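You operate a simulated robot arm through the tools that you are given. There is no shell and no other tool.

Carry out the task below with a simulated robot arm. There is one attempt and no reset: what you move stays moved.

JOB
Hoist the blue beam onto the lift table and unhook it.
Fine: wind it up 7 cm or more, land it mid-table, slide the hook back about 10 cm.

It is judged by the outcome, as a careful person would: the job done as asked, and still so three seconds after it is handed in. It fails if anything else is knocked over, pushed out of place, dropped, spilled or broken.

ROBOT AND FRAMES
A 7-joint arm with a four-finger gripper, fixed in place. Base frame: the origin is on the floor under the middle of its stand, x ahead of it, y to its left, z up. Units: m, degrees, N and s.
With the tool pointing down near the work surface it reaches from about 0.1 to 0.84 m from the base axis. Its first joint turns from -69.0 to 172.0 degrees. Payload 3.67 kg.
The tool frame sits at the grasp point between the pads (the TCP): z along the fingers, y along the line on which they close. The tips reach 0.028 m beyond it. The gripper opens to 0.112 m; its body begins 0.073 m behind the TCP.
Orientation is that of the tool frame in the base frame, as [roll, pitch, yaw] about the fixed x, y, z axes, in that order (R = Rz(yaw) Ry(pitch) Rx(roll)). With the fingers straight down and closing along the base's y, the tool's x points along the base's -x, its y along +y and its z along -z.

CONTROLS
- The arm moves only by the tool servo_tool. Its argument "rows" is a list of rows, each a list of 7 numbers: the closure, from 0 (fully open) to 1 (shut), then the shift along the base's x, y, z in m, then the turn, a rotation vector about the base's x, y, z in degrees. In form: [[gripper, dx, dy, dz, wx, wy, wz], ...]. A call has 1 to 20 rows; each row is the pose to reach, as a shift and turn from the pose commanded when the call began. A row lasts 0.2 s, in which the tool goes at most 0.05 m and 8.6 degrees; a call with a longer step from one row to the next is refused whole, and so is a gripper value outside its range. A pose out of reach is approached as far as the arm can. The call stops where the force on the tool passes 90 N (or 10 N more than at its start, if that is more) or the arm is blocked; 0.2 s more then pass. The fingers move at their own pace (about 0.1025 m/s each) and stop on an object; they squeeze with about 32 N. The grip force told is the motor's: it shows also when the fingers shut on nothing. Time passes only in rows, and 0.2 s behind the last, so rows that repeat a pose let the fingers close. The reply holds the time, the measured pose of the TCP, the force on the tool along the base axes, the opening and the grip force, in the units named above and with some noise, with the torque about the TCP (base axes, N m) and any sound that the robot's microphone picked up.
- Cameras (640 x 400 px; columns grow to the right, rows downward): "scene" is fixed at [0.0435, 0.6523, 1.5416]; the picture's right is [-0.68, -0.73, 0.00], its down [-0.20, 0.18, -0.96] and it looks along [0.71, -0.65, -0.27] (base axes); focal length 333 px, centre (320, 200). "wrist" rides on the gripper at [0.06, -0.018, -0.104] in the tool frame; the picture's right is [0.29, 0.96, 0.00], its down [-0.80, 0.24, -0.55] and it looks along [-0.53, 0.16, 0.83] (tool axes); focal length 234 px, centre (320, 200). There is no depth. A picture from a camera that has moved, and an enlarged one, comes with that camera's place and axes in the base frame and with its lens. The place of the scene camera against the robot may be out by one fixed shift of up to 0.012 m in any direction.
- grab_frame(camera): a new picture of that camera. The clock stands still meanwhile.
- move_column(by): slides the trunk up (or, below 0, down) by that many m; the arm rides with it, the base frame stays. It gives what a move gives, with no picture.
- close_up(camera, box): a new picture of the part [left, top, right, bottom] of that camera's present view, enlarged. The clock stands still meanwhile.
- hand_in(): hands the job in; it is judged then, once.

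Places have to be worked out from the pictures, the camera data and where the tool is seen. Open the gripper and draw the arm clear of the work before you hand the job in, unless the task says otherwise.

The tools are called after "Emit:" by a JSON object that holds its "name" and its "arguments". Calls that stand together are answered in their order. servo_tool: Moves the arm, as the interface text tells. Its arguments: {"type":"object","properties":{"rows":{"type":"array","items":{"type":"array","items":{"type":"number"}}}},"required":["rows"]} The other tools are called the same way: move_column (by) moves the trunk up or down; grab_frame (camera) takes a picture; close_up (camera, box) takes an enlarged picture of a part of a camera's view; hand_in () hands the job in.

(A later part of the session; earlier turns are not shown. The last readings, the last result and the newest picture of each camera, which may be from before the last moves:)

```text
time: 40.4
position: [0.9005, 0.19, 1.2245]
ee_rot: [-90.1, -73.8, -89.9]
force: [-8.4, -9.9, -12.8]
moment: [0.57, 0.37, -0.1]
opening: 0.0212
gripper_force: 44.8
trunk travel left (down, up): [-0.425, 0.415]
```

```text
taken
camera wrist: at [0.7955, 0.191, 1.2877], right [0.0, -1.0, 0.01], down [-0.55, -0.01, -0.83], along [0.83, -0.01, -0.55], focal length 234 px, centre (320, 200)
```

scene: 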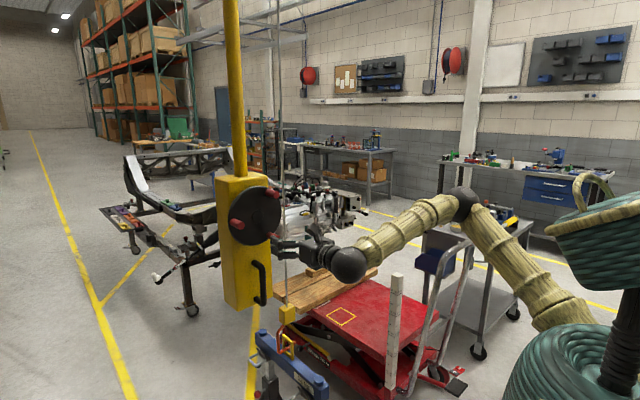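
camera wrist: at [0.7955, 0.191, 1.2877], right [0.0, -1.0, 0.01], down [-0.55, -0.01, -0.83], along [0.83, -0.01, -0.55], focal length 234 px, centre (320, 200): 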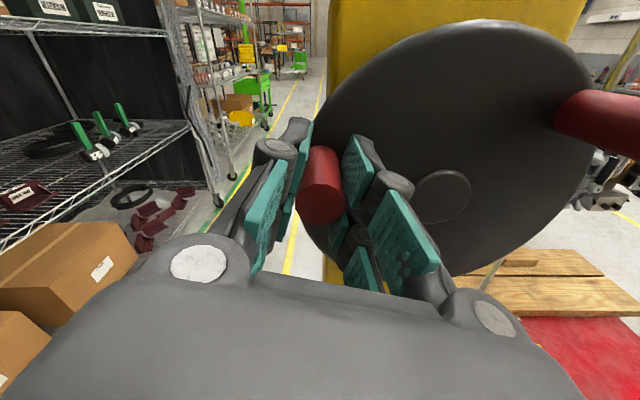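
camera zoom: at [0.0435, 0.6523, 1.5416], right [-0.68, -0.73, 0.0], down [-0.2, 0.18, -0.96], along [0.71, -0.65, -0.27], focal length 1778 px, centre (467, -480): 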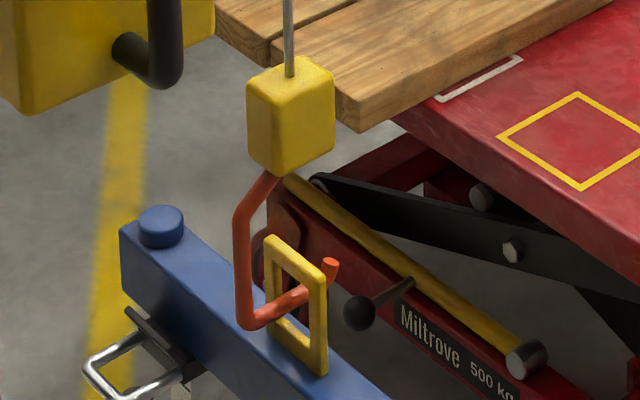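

Clockwise winds up, at about 1.2 cm for 16° (≈4.3 cm per radian). I'll continue to about 36° where the hook should take up the slack, then check forces and the picture.

Emit:
{"name": "servo_tool", "arguments": {"rows": [[1, 0, -0.0018, 0.0056, 4, 0, 0], [1, 0, -0.0041, 0.0111, 8, 0, 0], [1, 0, -0.0067, 0.0165, 12, 0, 0], [1, 0, -0.0096, 0.0216, 16, 0, 0], [1, 0, -0.0129, 0.0265, 20, 0, 0], [1, 0, -0.0129, 0.0265, 20, 0, 0]]}}

Emit:
{"name": "close_up", "arguments": {"camera": "scene", "box": [260, 290, 325, 365]}}

Emit:
{"name": "grab_frame", "arguments": {"camera": "wrist"}}

```text
time: 41.8
position: [0.8991, 0.1772, 1.2516]
ee_rot: [-90.0, -53.9, -90.1]
force: [-10.9, -12.6, -15.1]
moment: [0.4, 1.2, -1.06]
opening: 0.0212
gripper_force: 45.0
trunk travel left (down, up): [-0.425, 0.415]
```

```text
5.33 times, centred on (292, 328) of scene
camera zoom: at [0.0435, 0.6523, 1.5416], right [-0.68, -0.73, 0.0], down [-0.2, 0.18, -0.96], along [0.71, -0.65, -0.27], focal length 1778 px, centre (467, -480)
```

zoom: 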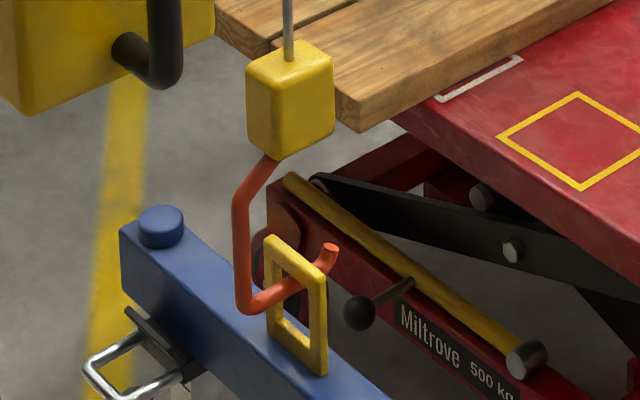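

```text
taken
camera wrist: at [0.7955, 0.1563, 1.3104], right [0.0, -0.94, -0.33], down [-0.55, 0.28, -0.79], along [0.83, 0.18, -0.52], focal length 234 px, centre (320, 200)
```

wrist: 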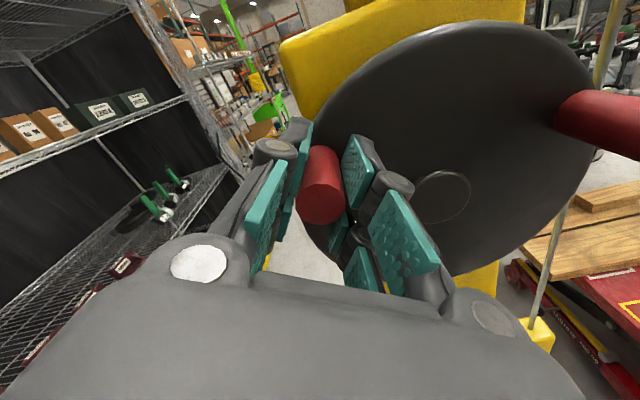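

Tracking is good. About 1 cm of slack remains. I'll continue another 16° so the hook just takes up the ring, and read the load force.

Emit:
{"name": "servo_tool", "arguments": {"rows": [[1, 0, -0.0037, 0.0047, 4, 0, 0], [1, 0, -0.0076, 0.0091, 8, 0, 0], [1, 0, -0.0119, 0.0132, 12, 0, 0], [1, 0, -0.0164, 0.017, 16, 0, 0], [1, 0, -0.0164, 0.017, 16, 0, 0]]}}

Emit:
{"name": "close_up", "arguments": {"camera": "scene", "box": [260, 290, 325, 365]}}

```text
time: 43.0
position: [0.8989, 0.1595, 1.2685]
ee_rot: [-90.3, -37.7, -89.9]
force: [-31.0, -20.7, -42.7]
moment: [0.58, 1.36, -0.98]
opening: 0.0217
gripper_force: 44.7
trunk travel left (down, up): [-0.425, 0.415]
```

```text
5.33 times, centred on (292, 328) of scene
camera zoom: at [0.0435, 0.6523, 1.5416], right [-0.68, -0.73, 0.0], down [-0.2, 0.18, -0.96], along [0.71, -0.65, -0.27], focal length 1778 px, centre (467, -480)
```

zoom: 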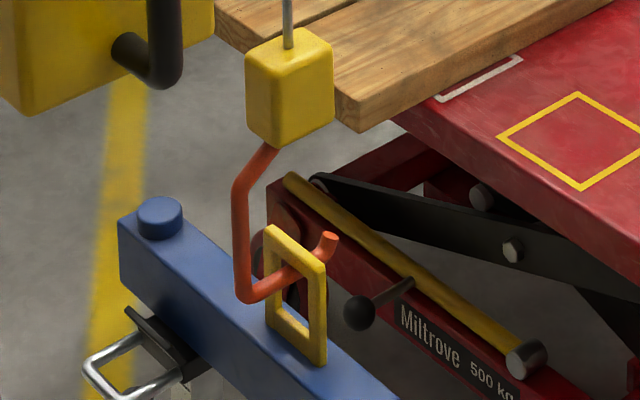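

The beam has come up about 0.8 cm with the hook seated in the ring. The forces are mainly radial and axial (about 47 N inward, 31 N back), from small tracking error rather than load torque. I'll ease the tool inward 1.5 mm and back 2 mm to relieve it.

Emit:
{"name": "servo_tool", "arguments": {"rows": [[1, -0.001, -0.0005, -0.0006, 0, 0, 0], [1, -0.002, -0.0009, -0.0012, 0, 0, 0], [1, -0.002, -0.0009, -0.0012, 0, 0, 0]]}}

Emit:
{"name": "grab_frame", "arguments": {"camera": "wrist"}}

Emit:
{"name": "grab_frame", "arguments": {"camera": "scene"}}

```text
time: 43.8
position: [0.8999, 0.1613, 1.2678]
ee_rot: [-90.0, -37.9, -90.0]
force: [-4.3, -9.2, -23.3]
moment: [0.45, 1.45, -0.02]
opening: 0.0212
gripper_force: 44.9
trunk travel left (down, up): [-0.425, 0.415]
```

```text
taken
camera wrist: at [0.7956, 0.124, 1.3191], right [0.0, -0.82, -0.58], down [-0.55, 0.48, -0.68], along [0.83, 0.32, -0.45], focal length 234 px, centre (320, 200)
```

wrist: 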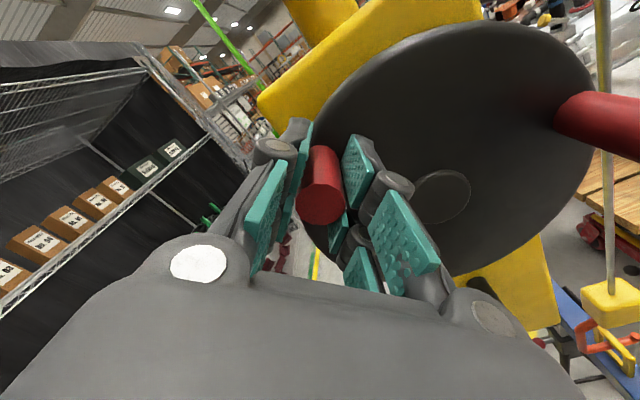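

```text
taken
```

scene: 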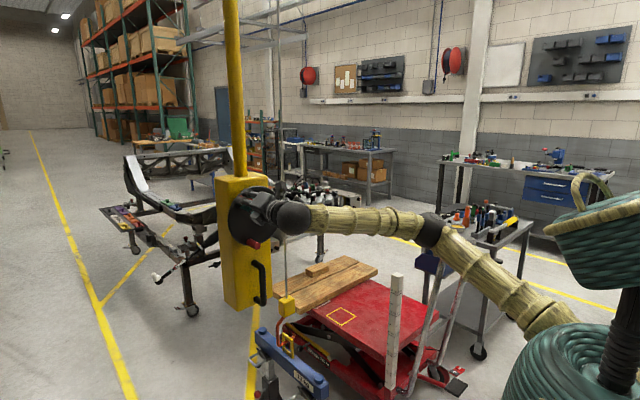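

Forces dropped to a comfortable level. I'll continue winding 35° more with a slightly tighter circle.

Emit:
{"name": "servo_tool", "arguments": {"rows": [[1, 0, -0.006, 0.004, 5, 0, 0], [1, 0, -0.0123, 0.0076, 10, 0, 0], [1, 0, -0.0189, 0.0105, 15, 0, 0], [1, -0.0005, -0.0257, 0.0128, 20, 0, 0], [1, -0.0005, -0.0327, 0.0145, 25, 0, 0], [1, -0.0005, -0.0398, 0.0156, 30, 0, 0], [1, -0.001, -0.0471, 0.0161, 35, 0, 0], [1, -0.001, -0.0471, 0.0161, 35, 0, 0]]}}

Emit:
{"name": "close_up", "arguments": {"camera": "scene", "box": [235, 270, 345, 400]}}

Emit:
{"name": "grab_frame", "arguments": {"camera": "wrist"}}

```text
time: 45.6
position: [0.8998, 0.1147, 1.285]
ee_rot: [-90.0, -2.8, -89.9]
force: [46.3, 9.2, 27.9]
moment: [0.54, -0.46, 0.66]
opening: 0.0215
gripper_force: 45.0
trunk travel left (down, up): [-0.425, 0.415]
```

```text
3.08 times, centred on (290, 335) of scene
camera zoom: at [0.0435, 0.6523, 1.5416], right [-0.68, -0.73, 0.0], down [-0.2, 0.18, -0.96], along [0.71, -0.65, -0.27], focal length 1026 px, centre (412, -215)
```

zoom: 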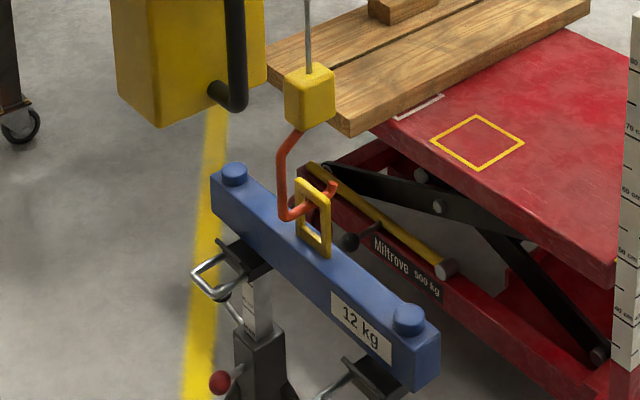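

```text
taken
camera wrist: at [0.7954, 0.0558, 1.3053], right [0.0, -0.33, -0.94], down [-0.55, 0.78, -0.28], along [0.83, 0.52, -0.18], focal length 234 px, centre (320, 200)
```

wrist: 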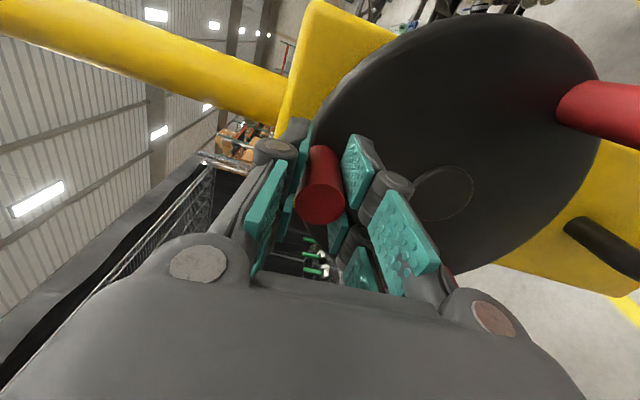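

The beam is off the stands and hanging level. Now the readings say I'm slightly too far inward and pulled forward, so I'll correct by +1.5 mm in x and +1 mm outward while winding another 35°.

Emit:
{"name": "servo_tool", "arguments": {"rows": [[1, 0.001, 0, 0.0008, 0, 0, 0], [1, 0.0015, -0.0073, 0.0009, 5, 0, 0], [1, 0.0015, -0.0147, 0.0002, 10, 0, 0], [1, 0.0015, -0.022, -0.0011, 15, 0, 0], [1, 0.0015, -0.0292, -0.0031, 20, 0, 0], [1, 0.0015, -0.0361, -0.0057, 25, 0, 0], [1, 0.0015, -0.0428, -0.0089, 30, 0, 0], [1, 0.0015, -0.0492, -0.0127, 35, 0, 0], [1, 0.0015, -0.0492, -0.0127, 35, 0, 0]]}}

Emit:
{"name": "close_up", "arguments": {"camera": "scene", "box": [235, 270, 345, 400]}}

Emit:
{"name": "grab_frame", "arguments": {"camera": "wrist"}}

```text
time: 47.6
position: [0.8991, 0.0617, 1.2703]
ee_rot: [-90.1, 32.3, -90.1]
force: [45.9, -4.4, 41.5]
moment: [0.82, -1.03, 0.12]
opening: 0.0215
gripper_force: 45.2
trunk travel left (down, up): [-0.425, 0.415]
```

```text
3.08 times, centred on (290, 335) of scene
camera zoom: at [0.0435, 0.6523, 1.5416], right [-0.68, -0.73, 0.0], down [-0.2, 0.18, -0.96], along [0.71, -0.65, -0.27], focal length 1026 px, centre (412, -215)
```

zoom: 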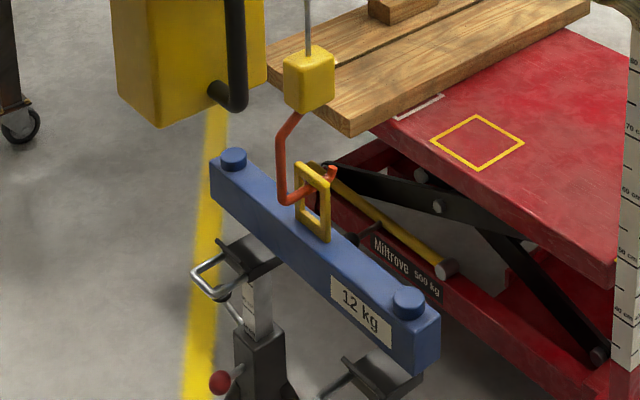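

```text
taken
camera wrist: at [0.795, 0.0027, 1.2541], right [0.0, 0.27, -0.96], down [-0.55, 0.8, 0.22], along [0.83, 0.53, 0.15], focal length 234 px, centre (320, 200)
```

wrist: 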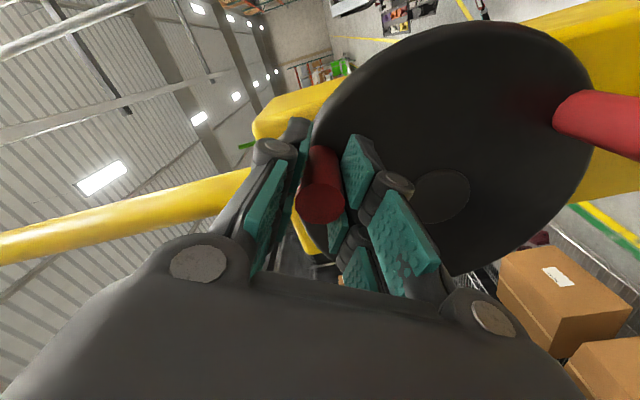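

The beam is now about 5.4 cm up. Angle is about 125°. I'll ease +2 mm in x and 1 mm outward and wind 30° further.

Emit:
{"name": "servo_tool", "arguments": {"rows": [[1, 0.001, -0.0003, 0.0005, 0, 0, 0], [1, 0.002, -0.0064, -0.0038, 5, 0, 0], [1, 0.002, -0.0119, -0.0087, 10, 0, 0], [1, 0.002, -0.017, -0.0142, 15, 0, 0], [1, 0.002, -0.0214, -0.02, 20, 0, 0], [1, 0.002, -0.0255, -0.0263, 25, 0, 0], [1, 0.002, -0.0288, -0.0329, 30, 0, 0], [1, 0.002, -0.0288, -0.0329, 30, 0, 0]]}}

Emit:
{"name": "close_up", "arguments": {"camera": "scene", "box": [235, 270, 345, 400]}}

Emit:
{"name": "grab_frame", "arguments": {"camera": "wrist"}}

```text
time: 49.4
position: [0.8991, 0.0436, 1.255]
ee_rot: [-90.0, 48.9, -90.2]
force: [22.3, -10.9, 19.7]
moment: [0.49, -1.1, -0.09]
opening: 0.0214
gripper_force: 45.1
out of reach, approached as far as the arm can: row 5, 6, 7, 8
trunk travel left (down, up): [-0.425, 0.415]
```

```text
3.08 times, centred on (290, 335) of scene
camera zoom: at [0.0435, 0.6523, 1.5416], right [-0.68, -0.73, 0.0], down [-0.2, 0.18, -0.96], along [0.71, -0.65, -0.27], focal length 1026 px, centre (412, -215)
```

zoom: 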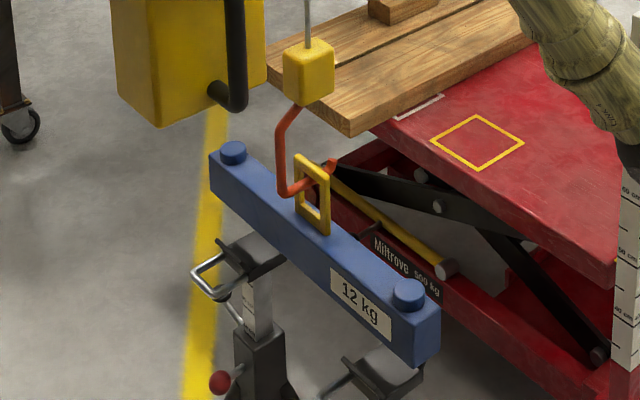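

```text
taken
camera wrist: at [0.7951, -0.0082, 1.2212], right [0.0, 0.53, -0.85], down [-0.55, 0.7, 0.44], along [0.83, 0.47, 0.29], focal length 234 px, centre (320, 200)
```

wrist: 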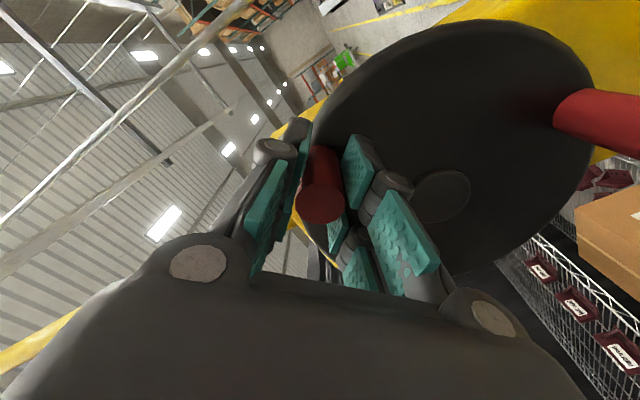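

The arm hit its roll limit at about 142°, and the elbow has swung down. I'll check the whole scene for clearance to the ruler.

Emit:
{"name": "grab_frame", "arguments": {"camera": "scene"}}

Emit:
{"name": "close_up", "arguments": {"camera": "scene", "box": [200, 150, 520, 350]}}

```text
taken
```

scene: 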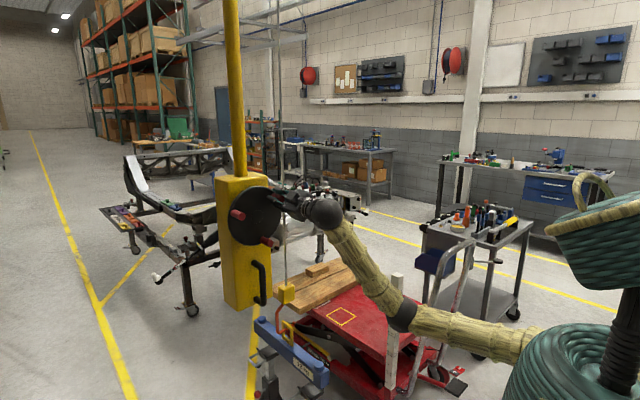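

```text
2.00 times, centred on (360, 250) of scene
camera zoom: at [0.0435, 0.6523, 1.5416], right [-0.68, -0.73, 0.0], down [-0.2, 0.18, -0.96], along [0.71, -0.65, -0.27], focal length 667 px, centre (240, 100)
```

zoom: 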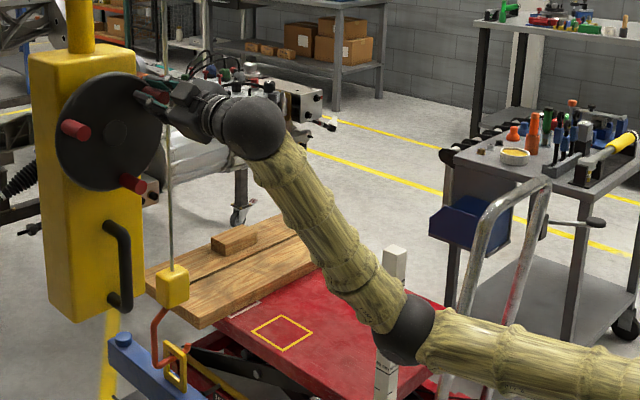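

The elbow is clear of the ruler by about 0.3 m, and the beam is about 7 cm up. Before releasing for a re-grip I want to know if the wheel holds by itself. I'll back off 3° while still gripping and check the sign of the tangential force.

Emit:
{"name": "servo_tool", "arguments": {"rows": [[1, 0, 0.0014, 0.0017, -1.5, 0, 0], [1, 0, 0.0028, 0.0034, -3, 0, 0], [1, 0, 0.0028, 0.0034, -3, 0, 0]]}}

Emit:
{"name": "grab_frame", "arguments": {"camera": "scene"}}

```text
time: 50.2
position: [0.9006, 0.0459, 1.2565]
ee_rot: [-90.3, 45.9, -90.2]
force: [22.5, -10.9, 16.7]
moment: [0.25, -0.62, -0.45]
opening: 0.0214
gripper_force: 45.1
trunk travel left (down, up): [-0.425, 0.415]
```

```text
taken
```

scene: 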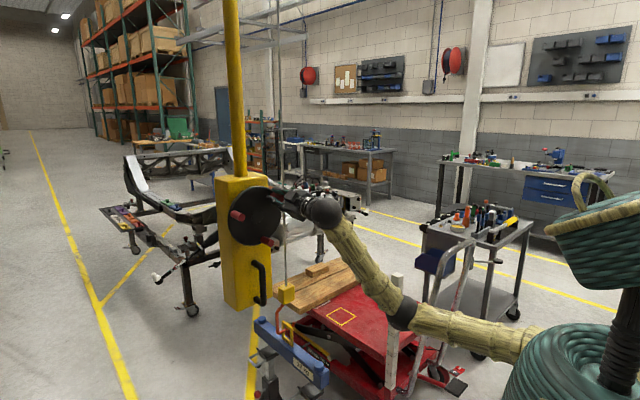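

Only about 6–8 N tangential force is needed at the knob, so the wheel seems to carry the load itself. To be safe I'll roll the tool back 90° about the knob, holding the knob in place, so the fingers straddle it tangentially. Then a slight opening would still catch it.

Emit:
{"name": "servo_tool", "arguments": {"rows": [[1, 0, 0, 0, -8, 0, 0], [1, 0, 0, 0, -16, 0, 0], [1, 0, 0, 0, -24, 0, 0], [1, 0, 0, 0, -32, 0, 0], [1, 0, 0, 0, -40, 0, 0], [1, 0, 0, 0, -48, 0, 0], [1, 0, 0, 0, -56, 0, 0], [1, 0, 0, 0, -64, 0, 0], [1, 0, 0, 0, -72, 0, 0], [1, 0, 0, 0, -80, 0, 0], [1, 0, 0, 0, -88, 0, 0]]}}

Emit:
{"name": "grab_frame", "arguments": {"camera": "scene"}}

Emit:
{"name": "grab_frame", "arguments": {"camera": "wrist"}}

Emit:
{"name": "close_up", "arguments": {"camera": "scene", "box": [235, 270, 345, 400]}}

```text
time: 50.7
position: [0.8993, 0.0523, 1.2624]
ee_rot: [-89.5, 35.8, -89.3]
force: [37.9, 17.6, 22.2]
moment: [1.38, -0.09, 1.07]
opening: 0.0214
gripper_force: 45.2
trunk travel left (down, up): [-0.425, 0.415]
stopped in row 2: the force on the tool passed its limit at 103 N (the readings are from after the stop); the commanded pose is now the measured one
```

```text
taken
```

scene: 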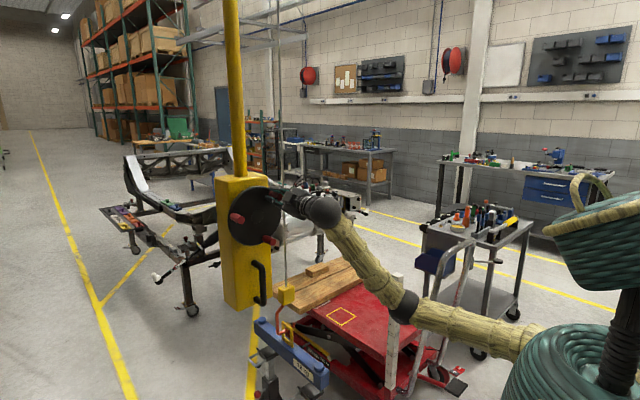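

```text
taken
camera wrist: at [0.7954, -0.0081, 1.2405], right [0.01, 0.33, -0.94], down [-0.56, 0.78, 0.27], along [0.83, 0.53, 0.19], focal length 234 px, centre (320, 200)
```

wrist: 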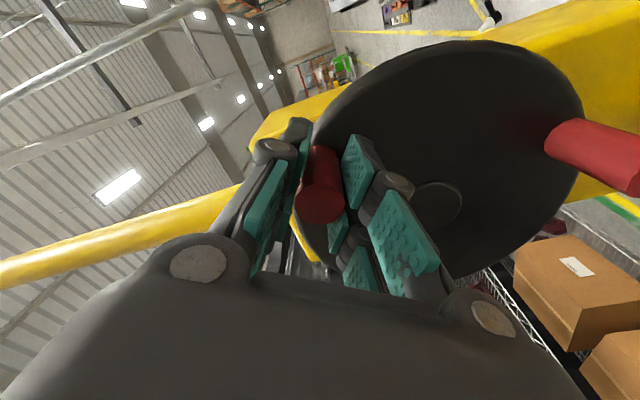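

```text
3.08 times, centred on (290, 335) of scene
camera zoom: at [0.0435, 0.6523, 1.5416], right [-0.68, -0.73, 0.0], down [-0.2, 0.18, -0.96], along [0.71, -0.65, -0.27], focal length 1026 px, centre (412, -215)
```

zoom: 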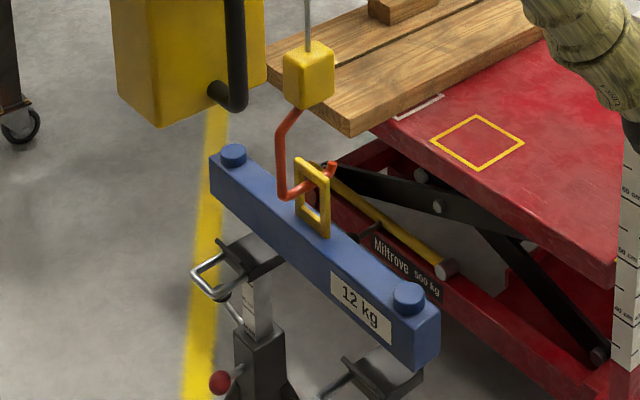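

The knob does not slip in the grip, so the roll pushed the wheel back a few degrees until the force limit stopped it, and the beam stayed up at about 6 cm. The static tangential force has stayed small throughout, so the wheel should hold. I'll open the fingers just slightly, by about 3 mm, to confirm.

Emit:
{"name": "servo_tool", "arguments": {"rows": [[0.78, 0, 0, 0, 0, 0, 0]]}}

Emit:
{"name": "close_up", "arguments": {"camera": "scene", "box": [235, 270, 345, 400]}}

Emit:
{"name": "grab_frame", "arguments": {"camera": "wrist"}}

```text
time: 51.1
position: [0.896, 0.0486, 1.2607]
ee_rot: [-89.6, 35.7, -89.7]
force: [4.7, 7.7, 0.1]
moment: [0.05, -0.02, 0.36]
opening: 0.0263
gripper_force: 1.7
trunk travel left (down, up): [-0.425, 0.415]
```

```text
3.08 times, centred on (290, 335) of scene
camera zoom: at [0.0435, 0.6523, 1.5416], right [-0.68, -0.73, 0.0], down [-0.2, 0.18, -0.96], along [0.71, -0.65, -0.27], focal length 1026 px, centre (412, -215)
```

zoom: 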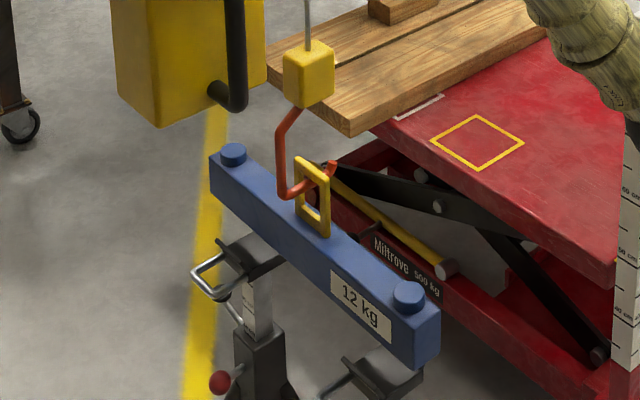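

```text
taken
camera wrist: at [0.7927, -0.0114, 1.2401], right [0.0, 0.33, -0.95], down [-0.56, 0.79, 0.27], along [0.83, 0.53, 0.18], focal length 234 px, centre (320, 200)
```

wrist: 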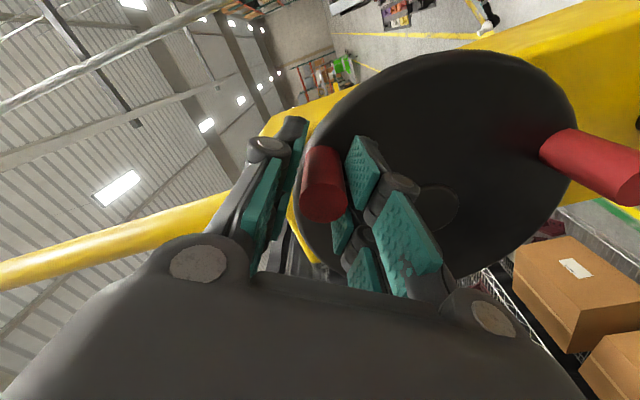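

The wheel holds by itself: the grip is loose and the beam hasn't moved. I'll open, back out along -x, and roll the tool back to 0° to take the next knob (A), which should now be near (y 0.192, z 1.219).

Emit:
{"name": "servo_tool", "arguments": {"rows": [[0.55, 0, 0, 0, 0, 0, 0], [0.4, 0, 0, 0, 0, 0, 0], [0.4, -0.02, 0, 0, 0, 0, 0], [0.4, -0.05, 0, 0, 0, 0, 0], [0.4, -0.08, 0, 0, 0, 0, 0], [0.4, -0.11, 0, 0, 0, 0, 0]]}}

Emit:
{"name": "servo_tool", "arguments": {"rows": [[0.3, 0, 0.01, 0, -8, 0, 0], [0.3, 0, 0.02, 0, -16, 0, 0], [0.3, 0, 0.03, 0, -24, 0, 0], [0.3, 0, 0.04, 0, -32, 0, 0], [0.3, 0, 0.05, 0, -40, 0, 0], [0.3, 0, 0.06, -0.005, -48, 0, 0], [0.3, 0, 0.07, -0.01, -56, 0, 0], [0.3, 0, 0.08, -0.015, -64, 0, 0], [0.3, 0, 0.09, -0.02, -72, 0, 0], [0.3, 0, 0.1, -0.025, -80, 0, 0], [0.3, 0, 0.11, -0.03, -88, 0, 0], [0.3, 0, 0.12, -0.035, -96, 0, 0], [0.3, 0, 0.13, -0.04, -104, 0, 0], [0.3, 0, 0.14, -0.042, -112, 0, 0], [0.3, 0, 0.144, -0.042, -120, 0, 0], [0.3, 0, 0.144, -0.042, -125.5, 0, 0]]}}

Emit:
{"name": "grab_frame", "arguments": {"camera": "wrist"}}

Emit:
{"name": "grab_frame", "arguments": {"camera": "scene"}}

```text
time: 52.5
position: [0.7846, 0.0465, 1.2629]
ee_rot: [-89.5, 35.7, -89.6]
force: [0.5, 0.7, 1.1]
moment: [0.02, 0.0, -0.05]
opening: 0.0671
gripper_force: 0.1
trunk travel left (down, up): [-0.425, 0.415]
```

```text
time: 55.9
position: [0.7863, 0.1925, 1.2201]
ee_rot: [-153.0, -89.5, -26.7]
force: [0.7, 0.3, 0.0]
moment: [0.0, -0.02, 0.02]
opening: 0.0783
gripper_force: 0.0
trunk travel left (down, up): [-0.425, 0.415]
```

```text
taken
camera wrist: at [0.6825, 0.2102, 1.2814], right [0.01, -0.96, 0.28], down [-0.56, -0.24, -0.79], along [0.83, -0.15, -0.54], focal length 234 px, centre (320, 200)
```

wrist: 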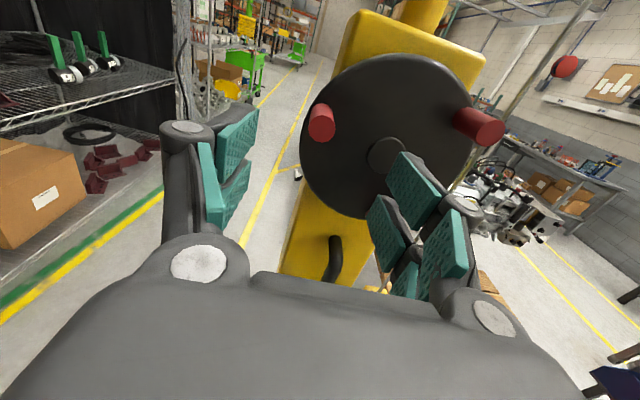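

```text
taken
```

scene: 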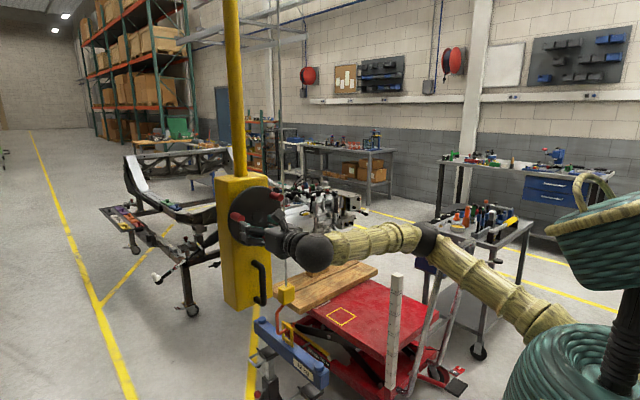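

Knob A is now at about (y 0.194, z 1.224). I'll go in to x=0.90 and grip it.

Emit:
{"name": "servo_tool", "arguments": {"rows": [[0.3, 0.03, 0.001, 0.002, 0, 0, 0], [0.3, 0.06, 0.0015, 0.004, 0, 0, 0], [0.3, 0.085, 0.0015, 0.004, 0, 0, 0], [0.3, 0.105, 0.0015, 0.004, 0, 0, 0], [0.3, 0.114, 0.0015, 0.004, 0, 0, 0], [0.7, 0.114, 0.0015, 0.004, 0, 0, 0], [1, 0.114, 0.0015, 0.004, 0, 0, 0], [1, 0.114, 0.0015, 0.004, 0, 0, 0], [1, 0.114, 0.0015, 0.004, 0, 0, 0]]}}

Emit:
{"name": "grab_frame", "arguments": {"camera": "wrist"}}

```text
time: 57.9
position: [0.9021, 0.1912, 1.2259]
ee_rot: [-136.8, -89.5, -43.3]
force: [-4.8, -21.7, -8.0]
moment: [-0.03, 0.09, -0.96]
opening: 0.023
gripper_force: 45.4
trunk travel left (down, up): [-0.425, 0.415]
```

```text
taken
camera wrist: at [0.798, 0.2093, 1.2862], right [0.0, -0.96, 0.28], down [-0.56, -0.23, -0.79], along [0.83, -0.15, -0.54], focal length 234 px, centre (320, 200)
```

wrist: 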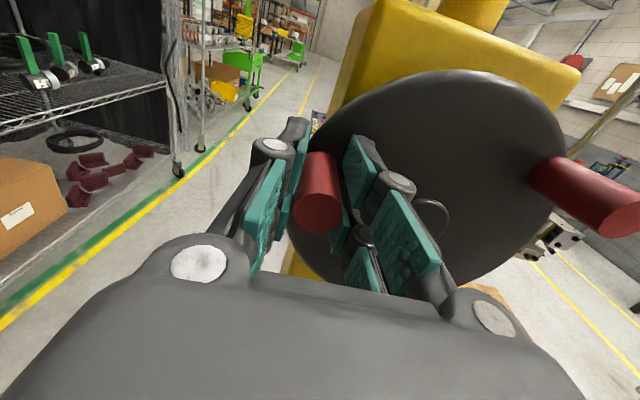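

Gripped on knob A. Winding another 20° first with a small inward offset, then I'll read the forces.

Emit:
{"name": "servo_tool", "arguments": {"rows": [[1, 0, -0.001, 0, 0, 0, 0], [1, 0, -0.004, 0.0069, 5, 0, 0], [1, 0, -0.007, 0.0136, 10, 0, 0], [1, 0, -0.0106, 0.02, 15, 0, 0], [1, 0, -0.0148, 0.0261, 20, 0, 0], [1, 0, -0.0148, 0.0261, 20, 0, 0]]}}

Emit:
{"name": "close_up", "arguments": {"camera": "scene", "box": [235, 270, 345, 400]}}

```text
time: 59.3
position: [0.9014, 0.1792, 1.2497]
ee_rot: [-91.3, -69.6, -88.3]
force: [-3.9, -6.1, -20.0]
moment: [0.35, 1.05, 0.32]
opening: 0.0231
gripper_force: 45.3
trunk travel left (down, up): [-0.425, 0.415]
```

```text
3.08 times, centred on (290, 335) of scene
camera zoom: at [0.0435, 0.6523, 1.5416], right [-0.68, -0.73, 0.0], down [-0.2, 0.18, -0.96], along [0.71, -0.65, -0.27], focal length 1026 px, centre (412, -215)
```

zoom: 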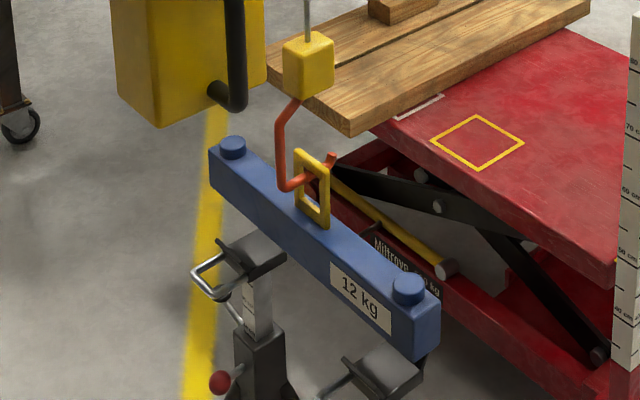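

Beam lift now measures about 8.0 cm. I'll add another 15° for margin, to roughly 9 cm.

Emit:
{"name": "servo_tool", "arguments": {"rows": [[1, 0, -0.0051, 0.0054, 5, 0, 0], [1, 0, -0.0103, 0.0105, 10, 0, 0], [1, 0, -0.0158, 0.0152, 15, 0, 0], [1, 0, -0.0158, 0.0152, 15, 0, 0]]}}

Emit:
{"name": "close_up", "arguments": {"camera": "scene", "box": [235, 270, 345, 400]}}

Emit:
{"name": "grab_frame", "arguments": {"camera": "scene"}}

```text
time: 60.3
position: [0.901, 0.1641, 1.2663]
ee_rot: [-90.4, -54.6, -89.2]
force: [-2.8, 0.3, -13.4]
moment: [0.26, 0.67, 0.55]
opening: 0.0231
gripper_force: 45.1
trunk travel left (down, up): [-0.425, 0.415]
```

```text
3.08 times, centred on (290, 335) of scene
camera zoom: at [0.0435, 0.6523, 1.5416], right [-0.68, -0.73, 0.0], down [-0.2, 0.18, -0.96], along [0.71, -0.65, -0.27], focal length 1026 px, centre (412, -215)
```

zoom: 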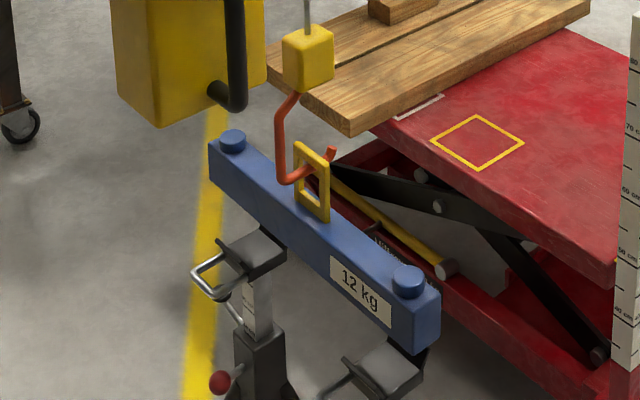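

```text
taken
```

scene: 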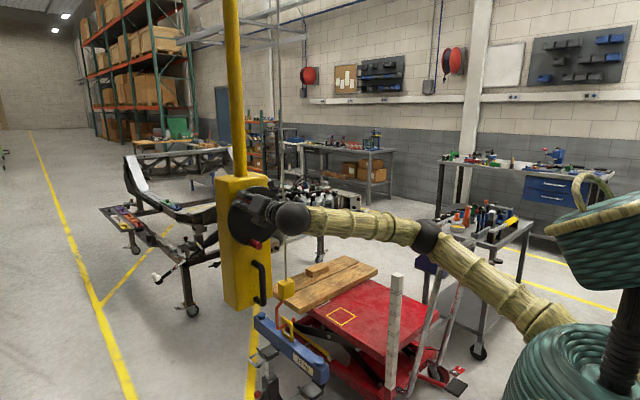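

Lift is about 9.1 cm, which meets the 7 cm requirement with margin. I'll release the knob, back out, and roll to 0. Then I'll set the tool to yaw -15°, pitch 15° down, so the wrist rides high over the ruler, and drop the trunk to the handle's level.

Emit:
{"name": "servo_tool", "arguments": {"rows": [[0.7, 0, 0, 0, 0, 0, 0], [0.4, 0, 0, 0, 0, 0, 0], [0.4, 0, 0, 0, 0, 0, 0], [0.4, -0.03, 0, 0, 0, 0, 0], [0.4, -0.07, 0, 0, 0, 0, 0], [0.4, -0.11, 0, 0, 0, 0, 0], [0.4, -0.14, 0, 0, -5, 0, 0], [0.4, -0.15, -0.01, -0.015, -13, 0, 0], [0.4, -0.15, -0.025, -0.035, -21, 0, 0], [0.4, -0.15, -0.04, -0.055, -29, 0, 0], [0.4, -0.15, -0.056, -0.08, -35.4, 0, 0]]}}

Emit:
{"name": "servo_tool", "arguments": {"rows": [[0.4, 0, 0, 0, 0.7, 5, -5], [0.4, 0, 0, 0, 1.4, 10, -10], [0.4, 0, 0, 0, 2, 15, -15]]}}

Emit:
{"name": "move_column", "arguments": {"by": -0.2}}

Emit:
{"name": "grab_frame", "arguments": {"camera": "wrist"}}

Emit:
{"name": "grab_frame", "arguments": {"camera": "scene"}}

```text
time: 62.7
position: [0.7505, 0.1071, 1.1853]
ee_rot: [157.8, -89.5, 22.5]
force: [-0.2, 0.2, -0.9]
moment: [-0.01, 0.01, -0.03]
opening: 0.0673
gripper_force: 0.1
trunk travel left (down, up): [-0.425, 0.415]
```

```text
time: 63.5
position: [0.7496, 0.1061, 1.1871]
ee_rot: [179.9, -74.5, -14.8]
force: [0.4, 0.2, 0.4]
moment: [-0.02, -0.02, -0.03]
opening: 0.0672
gripper_force: 0.1
trunk travel left (down, up): [-0.425, 0.415]
```

```text
time: 65.6
position: [0.7491, 0.1074, 0.9858]
ee_rot: [179.9, -74.5, -14.8]
force: [0.3, 0.1, 0.2]
moment: [0.0, -0.04, -0.01]
opening: 0.0671
gripper_force: 0.0
trunk travel left (down, up): [-0.225, 0.615]
```

```text
taken
camera wrist: at [0.6735, 0.1466, 1.0723], right [-0.17, -0.95, 0.28], down [-0.78, -0.04, -0.62], along [0.6, -0.32, -0.73], focal length 234 px, centre (320, 200)
```

wrist: 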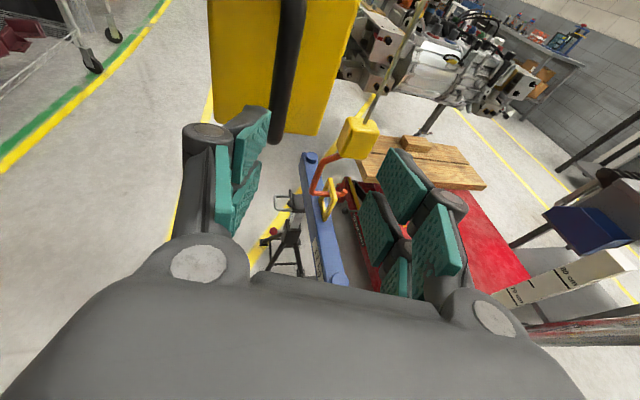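

```text
taken
```

scene: 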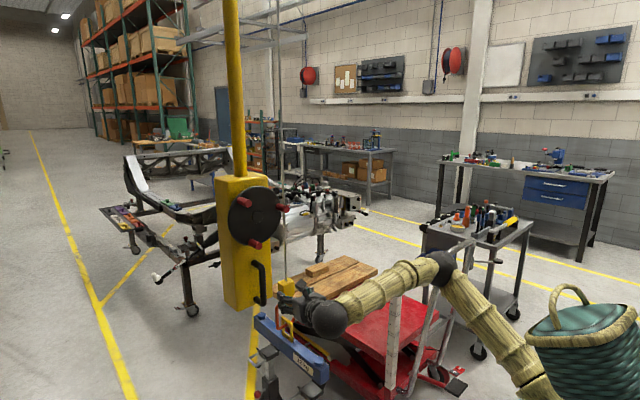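

The bar is at y≈0.107 in front of me. I'll advance to x≈0.91 with the fingers straddling the bar and check.

Emit:
{"name": "servo_tool", "arguments": {"rows": [[0.4, 0.04, 0, -0.002, 0, 0, 0], [0.4, 0.08, 0, -0.004, 0, 0, 0], [0.4, 0.11, 0, -0.006, 0, 0, 0], [0.4, 0.135, 0, -0.006, 0, 0, 0], [0.4, 0.15, 0, -0.006, 0, 0, 0], [0.4, 0.16, 0, -0.006, 0, 0, 0]]}}

Emit:
{"name": "grab_frame", "arguments": {"camera": "wrist"}}

Emit:
{"name": "close_up", "arguments": {"camera": "scene", "box": [200, 220, 340, 330]}}

```text
time: 67.0
position: [0.911, 0.1066, 0.981]
ee_rot: [180.0, -74.5, -14.8]
force: [0.5, 0.6, 0.6]
moment: [0.02, 0.02, 0.01]
opening: 0.0671
gripper_force: 0.0
trunk travel left (down, up): [-0.225, 0.615]
```

```text
taken
camera wrist: at [0.8338, 0.146, 1.0659], right [-0.17, -0.95, 0.28], down [-0.78, -0.04, -0.62], along [0.6, -0.32, -0.73], focal length 234 px, centre (320, 200)
```

wrist: 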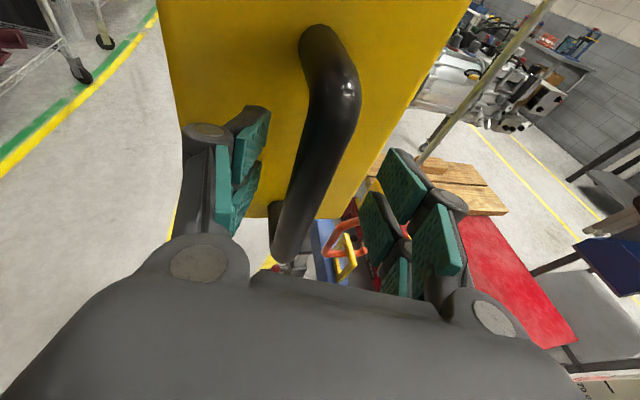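

```text
3.64 times, centred on (270, 275) of scene
camera zoom: at [0.0435, 0.6523, 1.5416], right [-0.68, -0.73, 0.0], down [-0.2, 0.18, -0.96], along [0.71, -0.65, -0.27], focal length 1212 px, centre (502, -73)
```

zoom: 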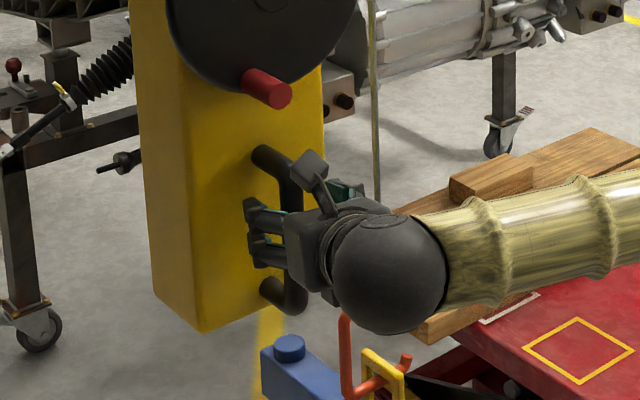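

The bar is within the fingers. I'll nudge 3 mm in +y, close, and begin sliding toward -y slowly (first 6 cm) with a gentle ramp to avoid swinging the load.

Emit:
{"name": "servo_tool", "arguments": {"rows": [[0.4, 0.003, 0.003, 0, 0, 0, 0], [0.7, 0.003, 0.003, 0, 0, 0, 0], [1, 0.003, 0.003, 0, 0, 0, 0], [1, 0.003, 0.003, 0, 0, 0, 0], [1, 0.003, 0.003, 0, 0, 0, 0]]}}

Emit:
{"name": "servo_tool", "arguments": {"rows": [[1, 0, -0.001, 0, 0, 0, 0], [1, 0, -0.003, 0, 0, 0, 0], [1, 0, -0.006, 0, 0, 0, 0], [1, 0, -0.01, 0, 0, 0, 0], [1, 0, -0.015, 0, 0, 0, 0], [1, 0, -0.02, 0, 0, 0, 0], [1, 0, -0.026, 0, 0, 0, 0], [1, 0, -0.032, 0, 0, 0, 0], [1, 0, -0.038, 0, 0, 0, 0], [1, 0, -0.044, 0, 0, 0, 0], [1, 0, -0.049, 0, 0, 0, 0], [1, 0, -0.053, 0, 0, 0, 0], [1, 0, -0.056, 0, 0, 0, 0], [1, 0, -0.058, 0, 0, 0, 0], [1, 0, -0.06, 0, 0, 0, 0]]}}

Emit:
{"name": "grab_frame", "arguments": {"camera": "scene"}}

Emit:
{"name": "close_up", "arguments": {"camera": "scene", "box": [235, 270, 395, 400]}}

Emit:
{"name": "grab_frame", "arguments": {"camera": "wrist"}}

```text
time: 68.2
position: [0.9129, 0.1123, 0.9807]
ee_rot: [179.8, -74.5, -14.6]
force: [8.4, 8.3, 4.0]
moment: [-0.15, -0.27, 0.16]
opening: 0.0213
gripper_force: 44.5
trunk travel left (down, up): [-0.225, 0.615]
```

```text
time: 71.4
position: [0.914, 0.0516, 0.9798]
ee_rot: [179.6, -74.5, -14.2]
force: [6.0, 16.1, -2.3]
moment: [0.27, 0.1, 0.27]
opening: 0.0211
gripper_force: 44.5
trunk travel left (down, up): [-0.225, 0.615]
```

```text
taken
```

scene: 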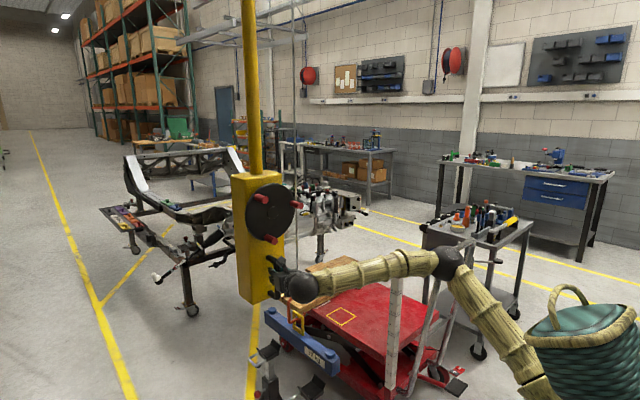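

```text
3.08 times, centred on (315, 335) of scene
camera zoom: at [0.0435, 0.6523, 1.5416], right [-0.68, -0.73, 0.0], down [-0.2, 0.18, -0.96], along [0.71, -0.65, -0.27], focal length 1026 px, centre (335, -215)
```

zoom: 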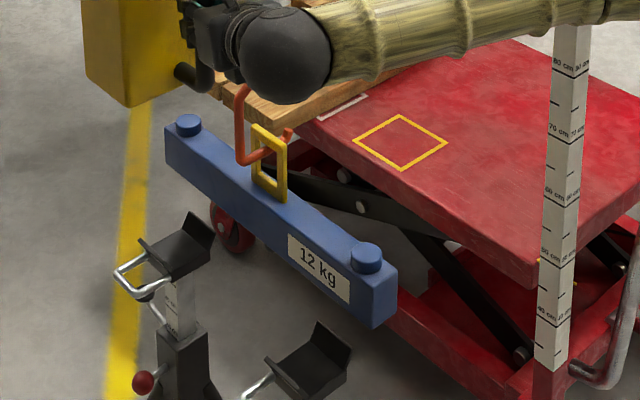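

```text
taken
camera wrist: at [0.8372, 0.0915, 1.0655], right [-0.17, -0.94, 0.28], down [-0.78, -0.04, -0.62], along [0.6, -0.32, -0.73], focal length 234 px, centre (320, 200)
```

wrist: 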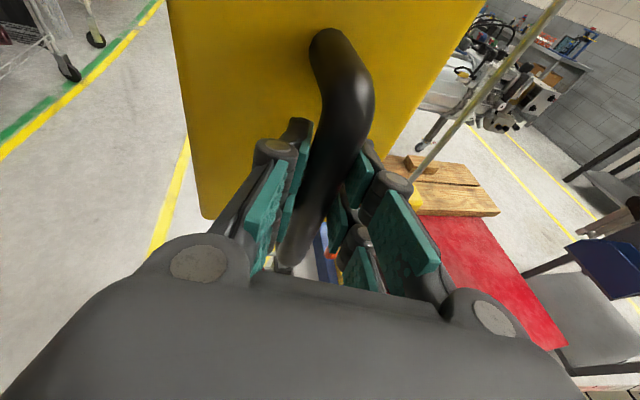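

The beam hangs level at about z=0.55 (underside), clear of the saddles and above the table. I'll continue 14.5 cm with smooth acceleration and stop before the ruler to check clearance.

Emit:
{"name": "servo_tool", "arguments": {"rows": [[1, 0, -0.001, 0, 0, 0, 0], [1, 0, -0.003, 0, 0, 0, 0], [1, 0, -0.007, 0, 0, 0, 0], [1, 0, -0.013, 0, 0, 0, 0], [1, 0, -0.021, 0, 0, 0, 0], [1, 0, -0.031, 0, 0, 0, 0], [1, 0, -0.042, 0, 0, 0, 0], [1, 0, -0.053, 0, 0, 0, 0], [1, 0, -0.064, 0, 0, 0, 0], [1, 0, -0.075, 0, 0, 0, 0], [1, 0, -0.086, 0, 0, 0, 0], [1, 0, -0.097, 0, 0, 0, 0], [1, 0, -0.108, 0, 0, 0, 0], [1, 0, -0.118, 0, 0, 0, 0], [1, 0, -0.127, 0, 0, 0, 0], [1, 0, -0.134, 0, 0, 0, 0], [1, 0, -0.139, 0, 0, 0, 0], [1, 0, -0.142, 0, 0, 0, 0], [1, 0, -0.144, 0, 0, 0, 0], [1, 0, -0.145, 0, 0, 0, 0]]}}

Emit:
{"name": "grab_frame", "arguments": {"camera": "scene"}}

Emit:
{"name": "close_up", "arguments": {"camera": "scene", "box": [255, 250, 425, 400]}}

Emit:
{"name": "grab_frame", "arguments": {"camera": "wrist"}}

```text
time: 75.6
position: [0.9158, -0.0927, 0.9799]
ee_rot: [179.6, -74.4, -14.2]
force: [-20.2, 19.4, -18.9]
moment: [0.09, 0.21, 0.09]
opening: 0.0212
gripper_force: 45.3
trunk travel left (down, up): [-0.225, 0.615]
```

```text
taken
```

scene: 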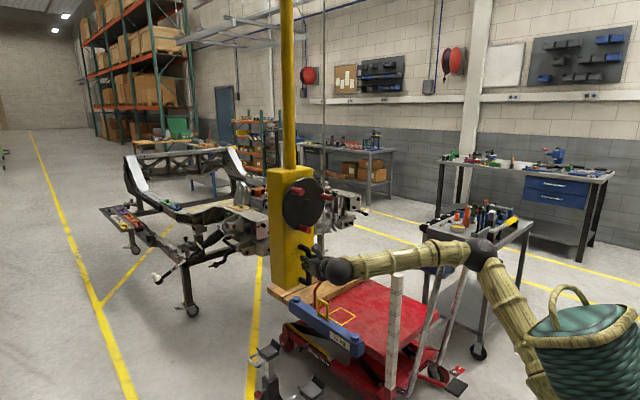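

```text
2.67 times, centred on (340, 325) of scene
camera zoom: at [0.0435, 0.6523, 1.5416], right [-0.68, -0.73, 0.0], down [-0.2, 0.18, -0.96], along [0.71, -0.65, -0.27], focal length 889 px, centre (267, -133)
```

zoom: 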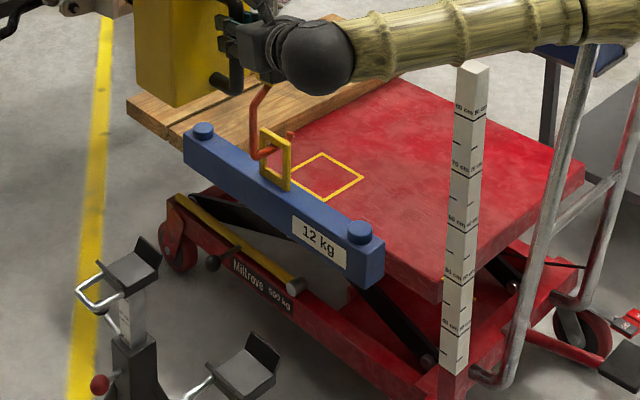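

```text
taken
camera wrist: at [0.8374, -0.0535, 1.0656], right [-0.17, -0.95, 0.28], down [-0.78, -0.04, -0.62], along [0.6, -0.32, -0.73], focal length 234 px, centre (320, 200)
```

wrist: 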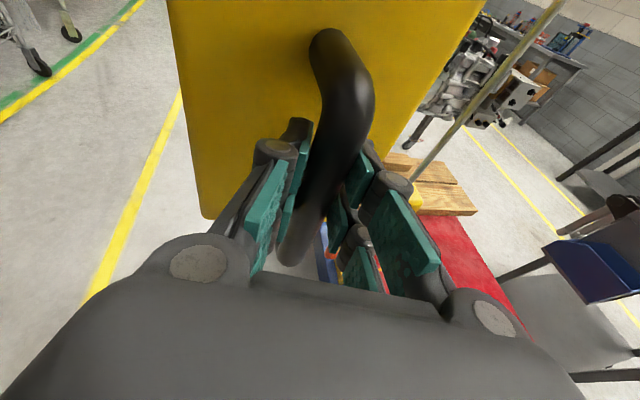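

The beam's near end is at x≈0.775 and the ruler spans x≈0.71–0.75, so there's roughly 3 cm of side clearance. I'll slide another 9.6 cm slowly to where the beam starts passing the ruler, easing the small x/z strain.

Emit:
{"name": "servo_tool", "arguments": {"rows": [[1, 0, -0.001, -0.0002, 0, 0, 0], [1, -0.0003, -0.003, -0.0004, 0, 0, 0], [1, -0.0005, -0.006, -0.0006, 0, 0, 0], [1, -0.0007, -0.01, -0.0008, 0, 0, 0], [1, -0.001, -0.015, -0.001, 0, 0, 0], [1, -0.001, -0.021, -0.001, 0, 0, 0], [1, -0.001, -0.028, -0.001, 0, 0, 0], [1, -0.001, -0.036, -0.001, 0, 0, 0], [1, -0.001, -0.044, -0.001, 0, 0, 0], [1, -0.001, -0.052, -0.001, 0, 0, 0], [1, -0.001, -0.06, -0.001, 0, 0, 0], [1, -0.001, -0.068, -0.001, 0, 0, 0], [1, -0.001, -0.075, -0.001, 0, 0, 0], [1, -0.001, -0.081, -0.001, 0, 0, 0], [1, -0.001, -0.086, -0.001, 0, 0, 0], [1, -0.001, -0.09, -0.001, 0, 0, 0], [1, -0.001, -0.093, -0.001, 0, 0, 0], [1, -0.001, -0.095, -0.001, 0, 0, 0], [1, -0.001, -0.096, -0.001, 0, 0, 0]]}}

Emit:
{"name": "grab_frame", "arguments": {"camera": "scene"}}

Emit:
{"name": "close_up", "arguments": {"camera": "scene", "box": [270, 250, 440, 400]}}

Emit:
{"name": "grab_frame", "arguments": {"camera": "wrist"}}

```text
time: 79.6
position: [0.9129, -0.1884, 0.9801]
ee_rot: [179.7, -74.7, -14.4]
force: [35.0, 16.0, 21.2]
moment: [0.11, -0.88, 0.15]
opening: 0.0214
gripper_force: 44.7
trunk travel left (down, up): [-0.225, 0.615]
```

```text
taken
```

scene: 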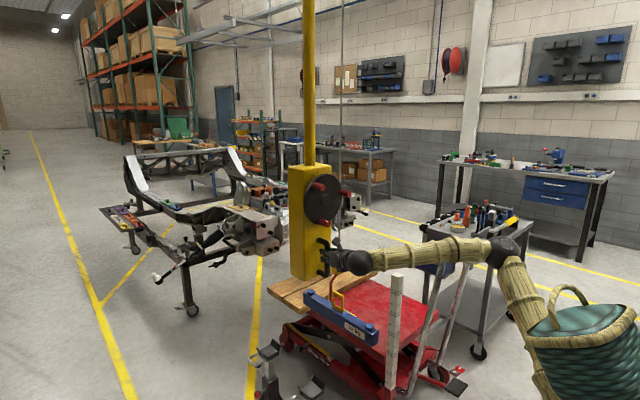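

```text
2.67 times, centred on (355, 325) of scene
camera zoom: at [0.0435, 0.6523, 1.5416], right [-0.68, -0.73, 0.0], down [-0.2, 0.18, -0.96], along [0.71, -0.65, -0.27], focal length 889 px, centre (227, -133)
```

zoom: 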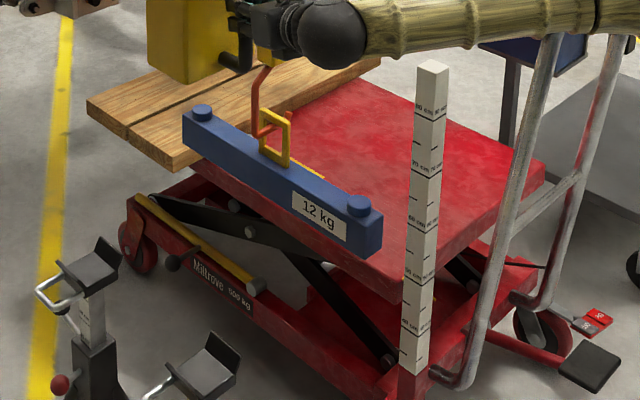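

```text
taken
camera wrist: at [0.836, -0.1495, 1.0647], right [-0.17, -0.94, 0.28], down [-0.78, -0.04, -0.62], along [0.6, -0.32, -0.73], focal length 234 px, centre (320, 200)
```

wrist: 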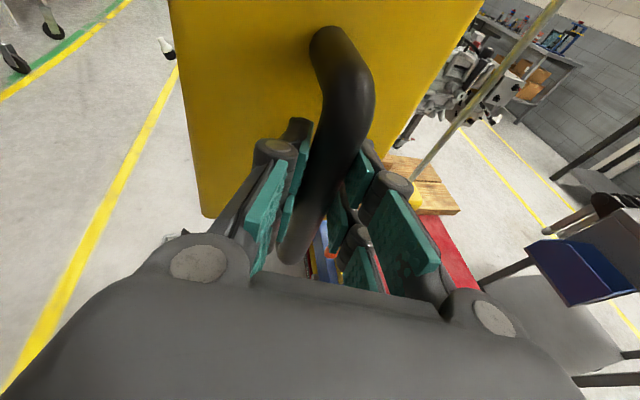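

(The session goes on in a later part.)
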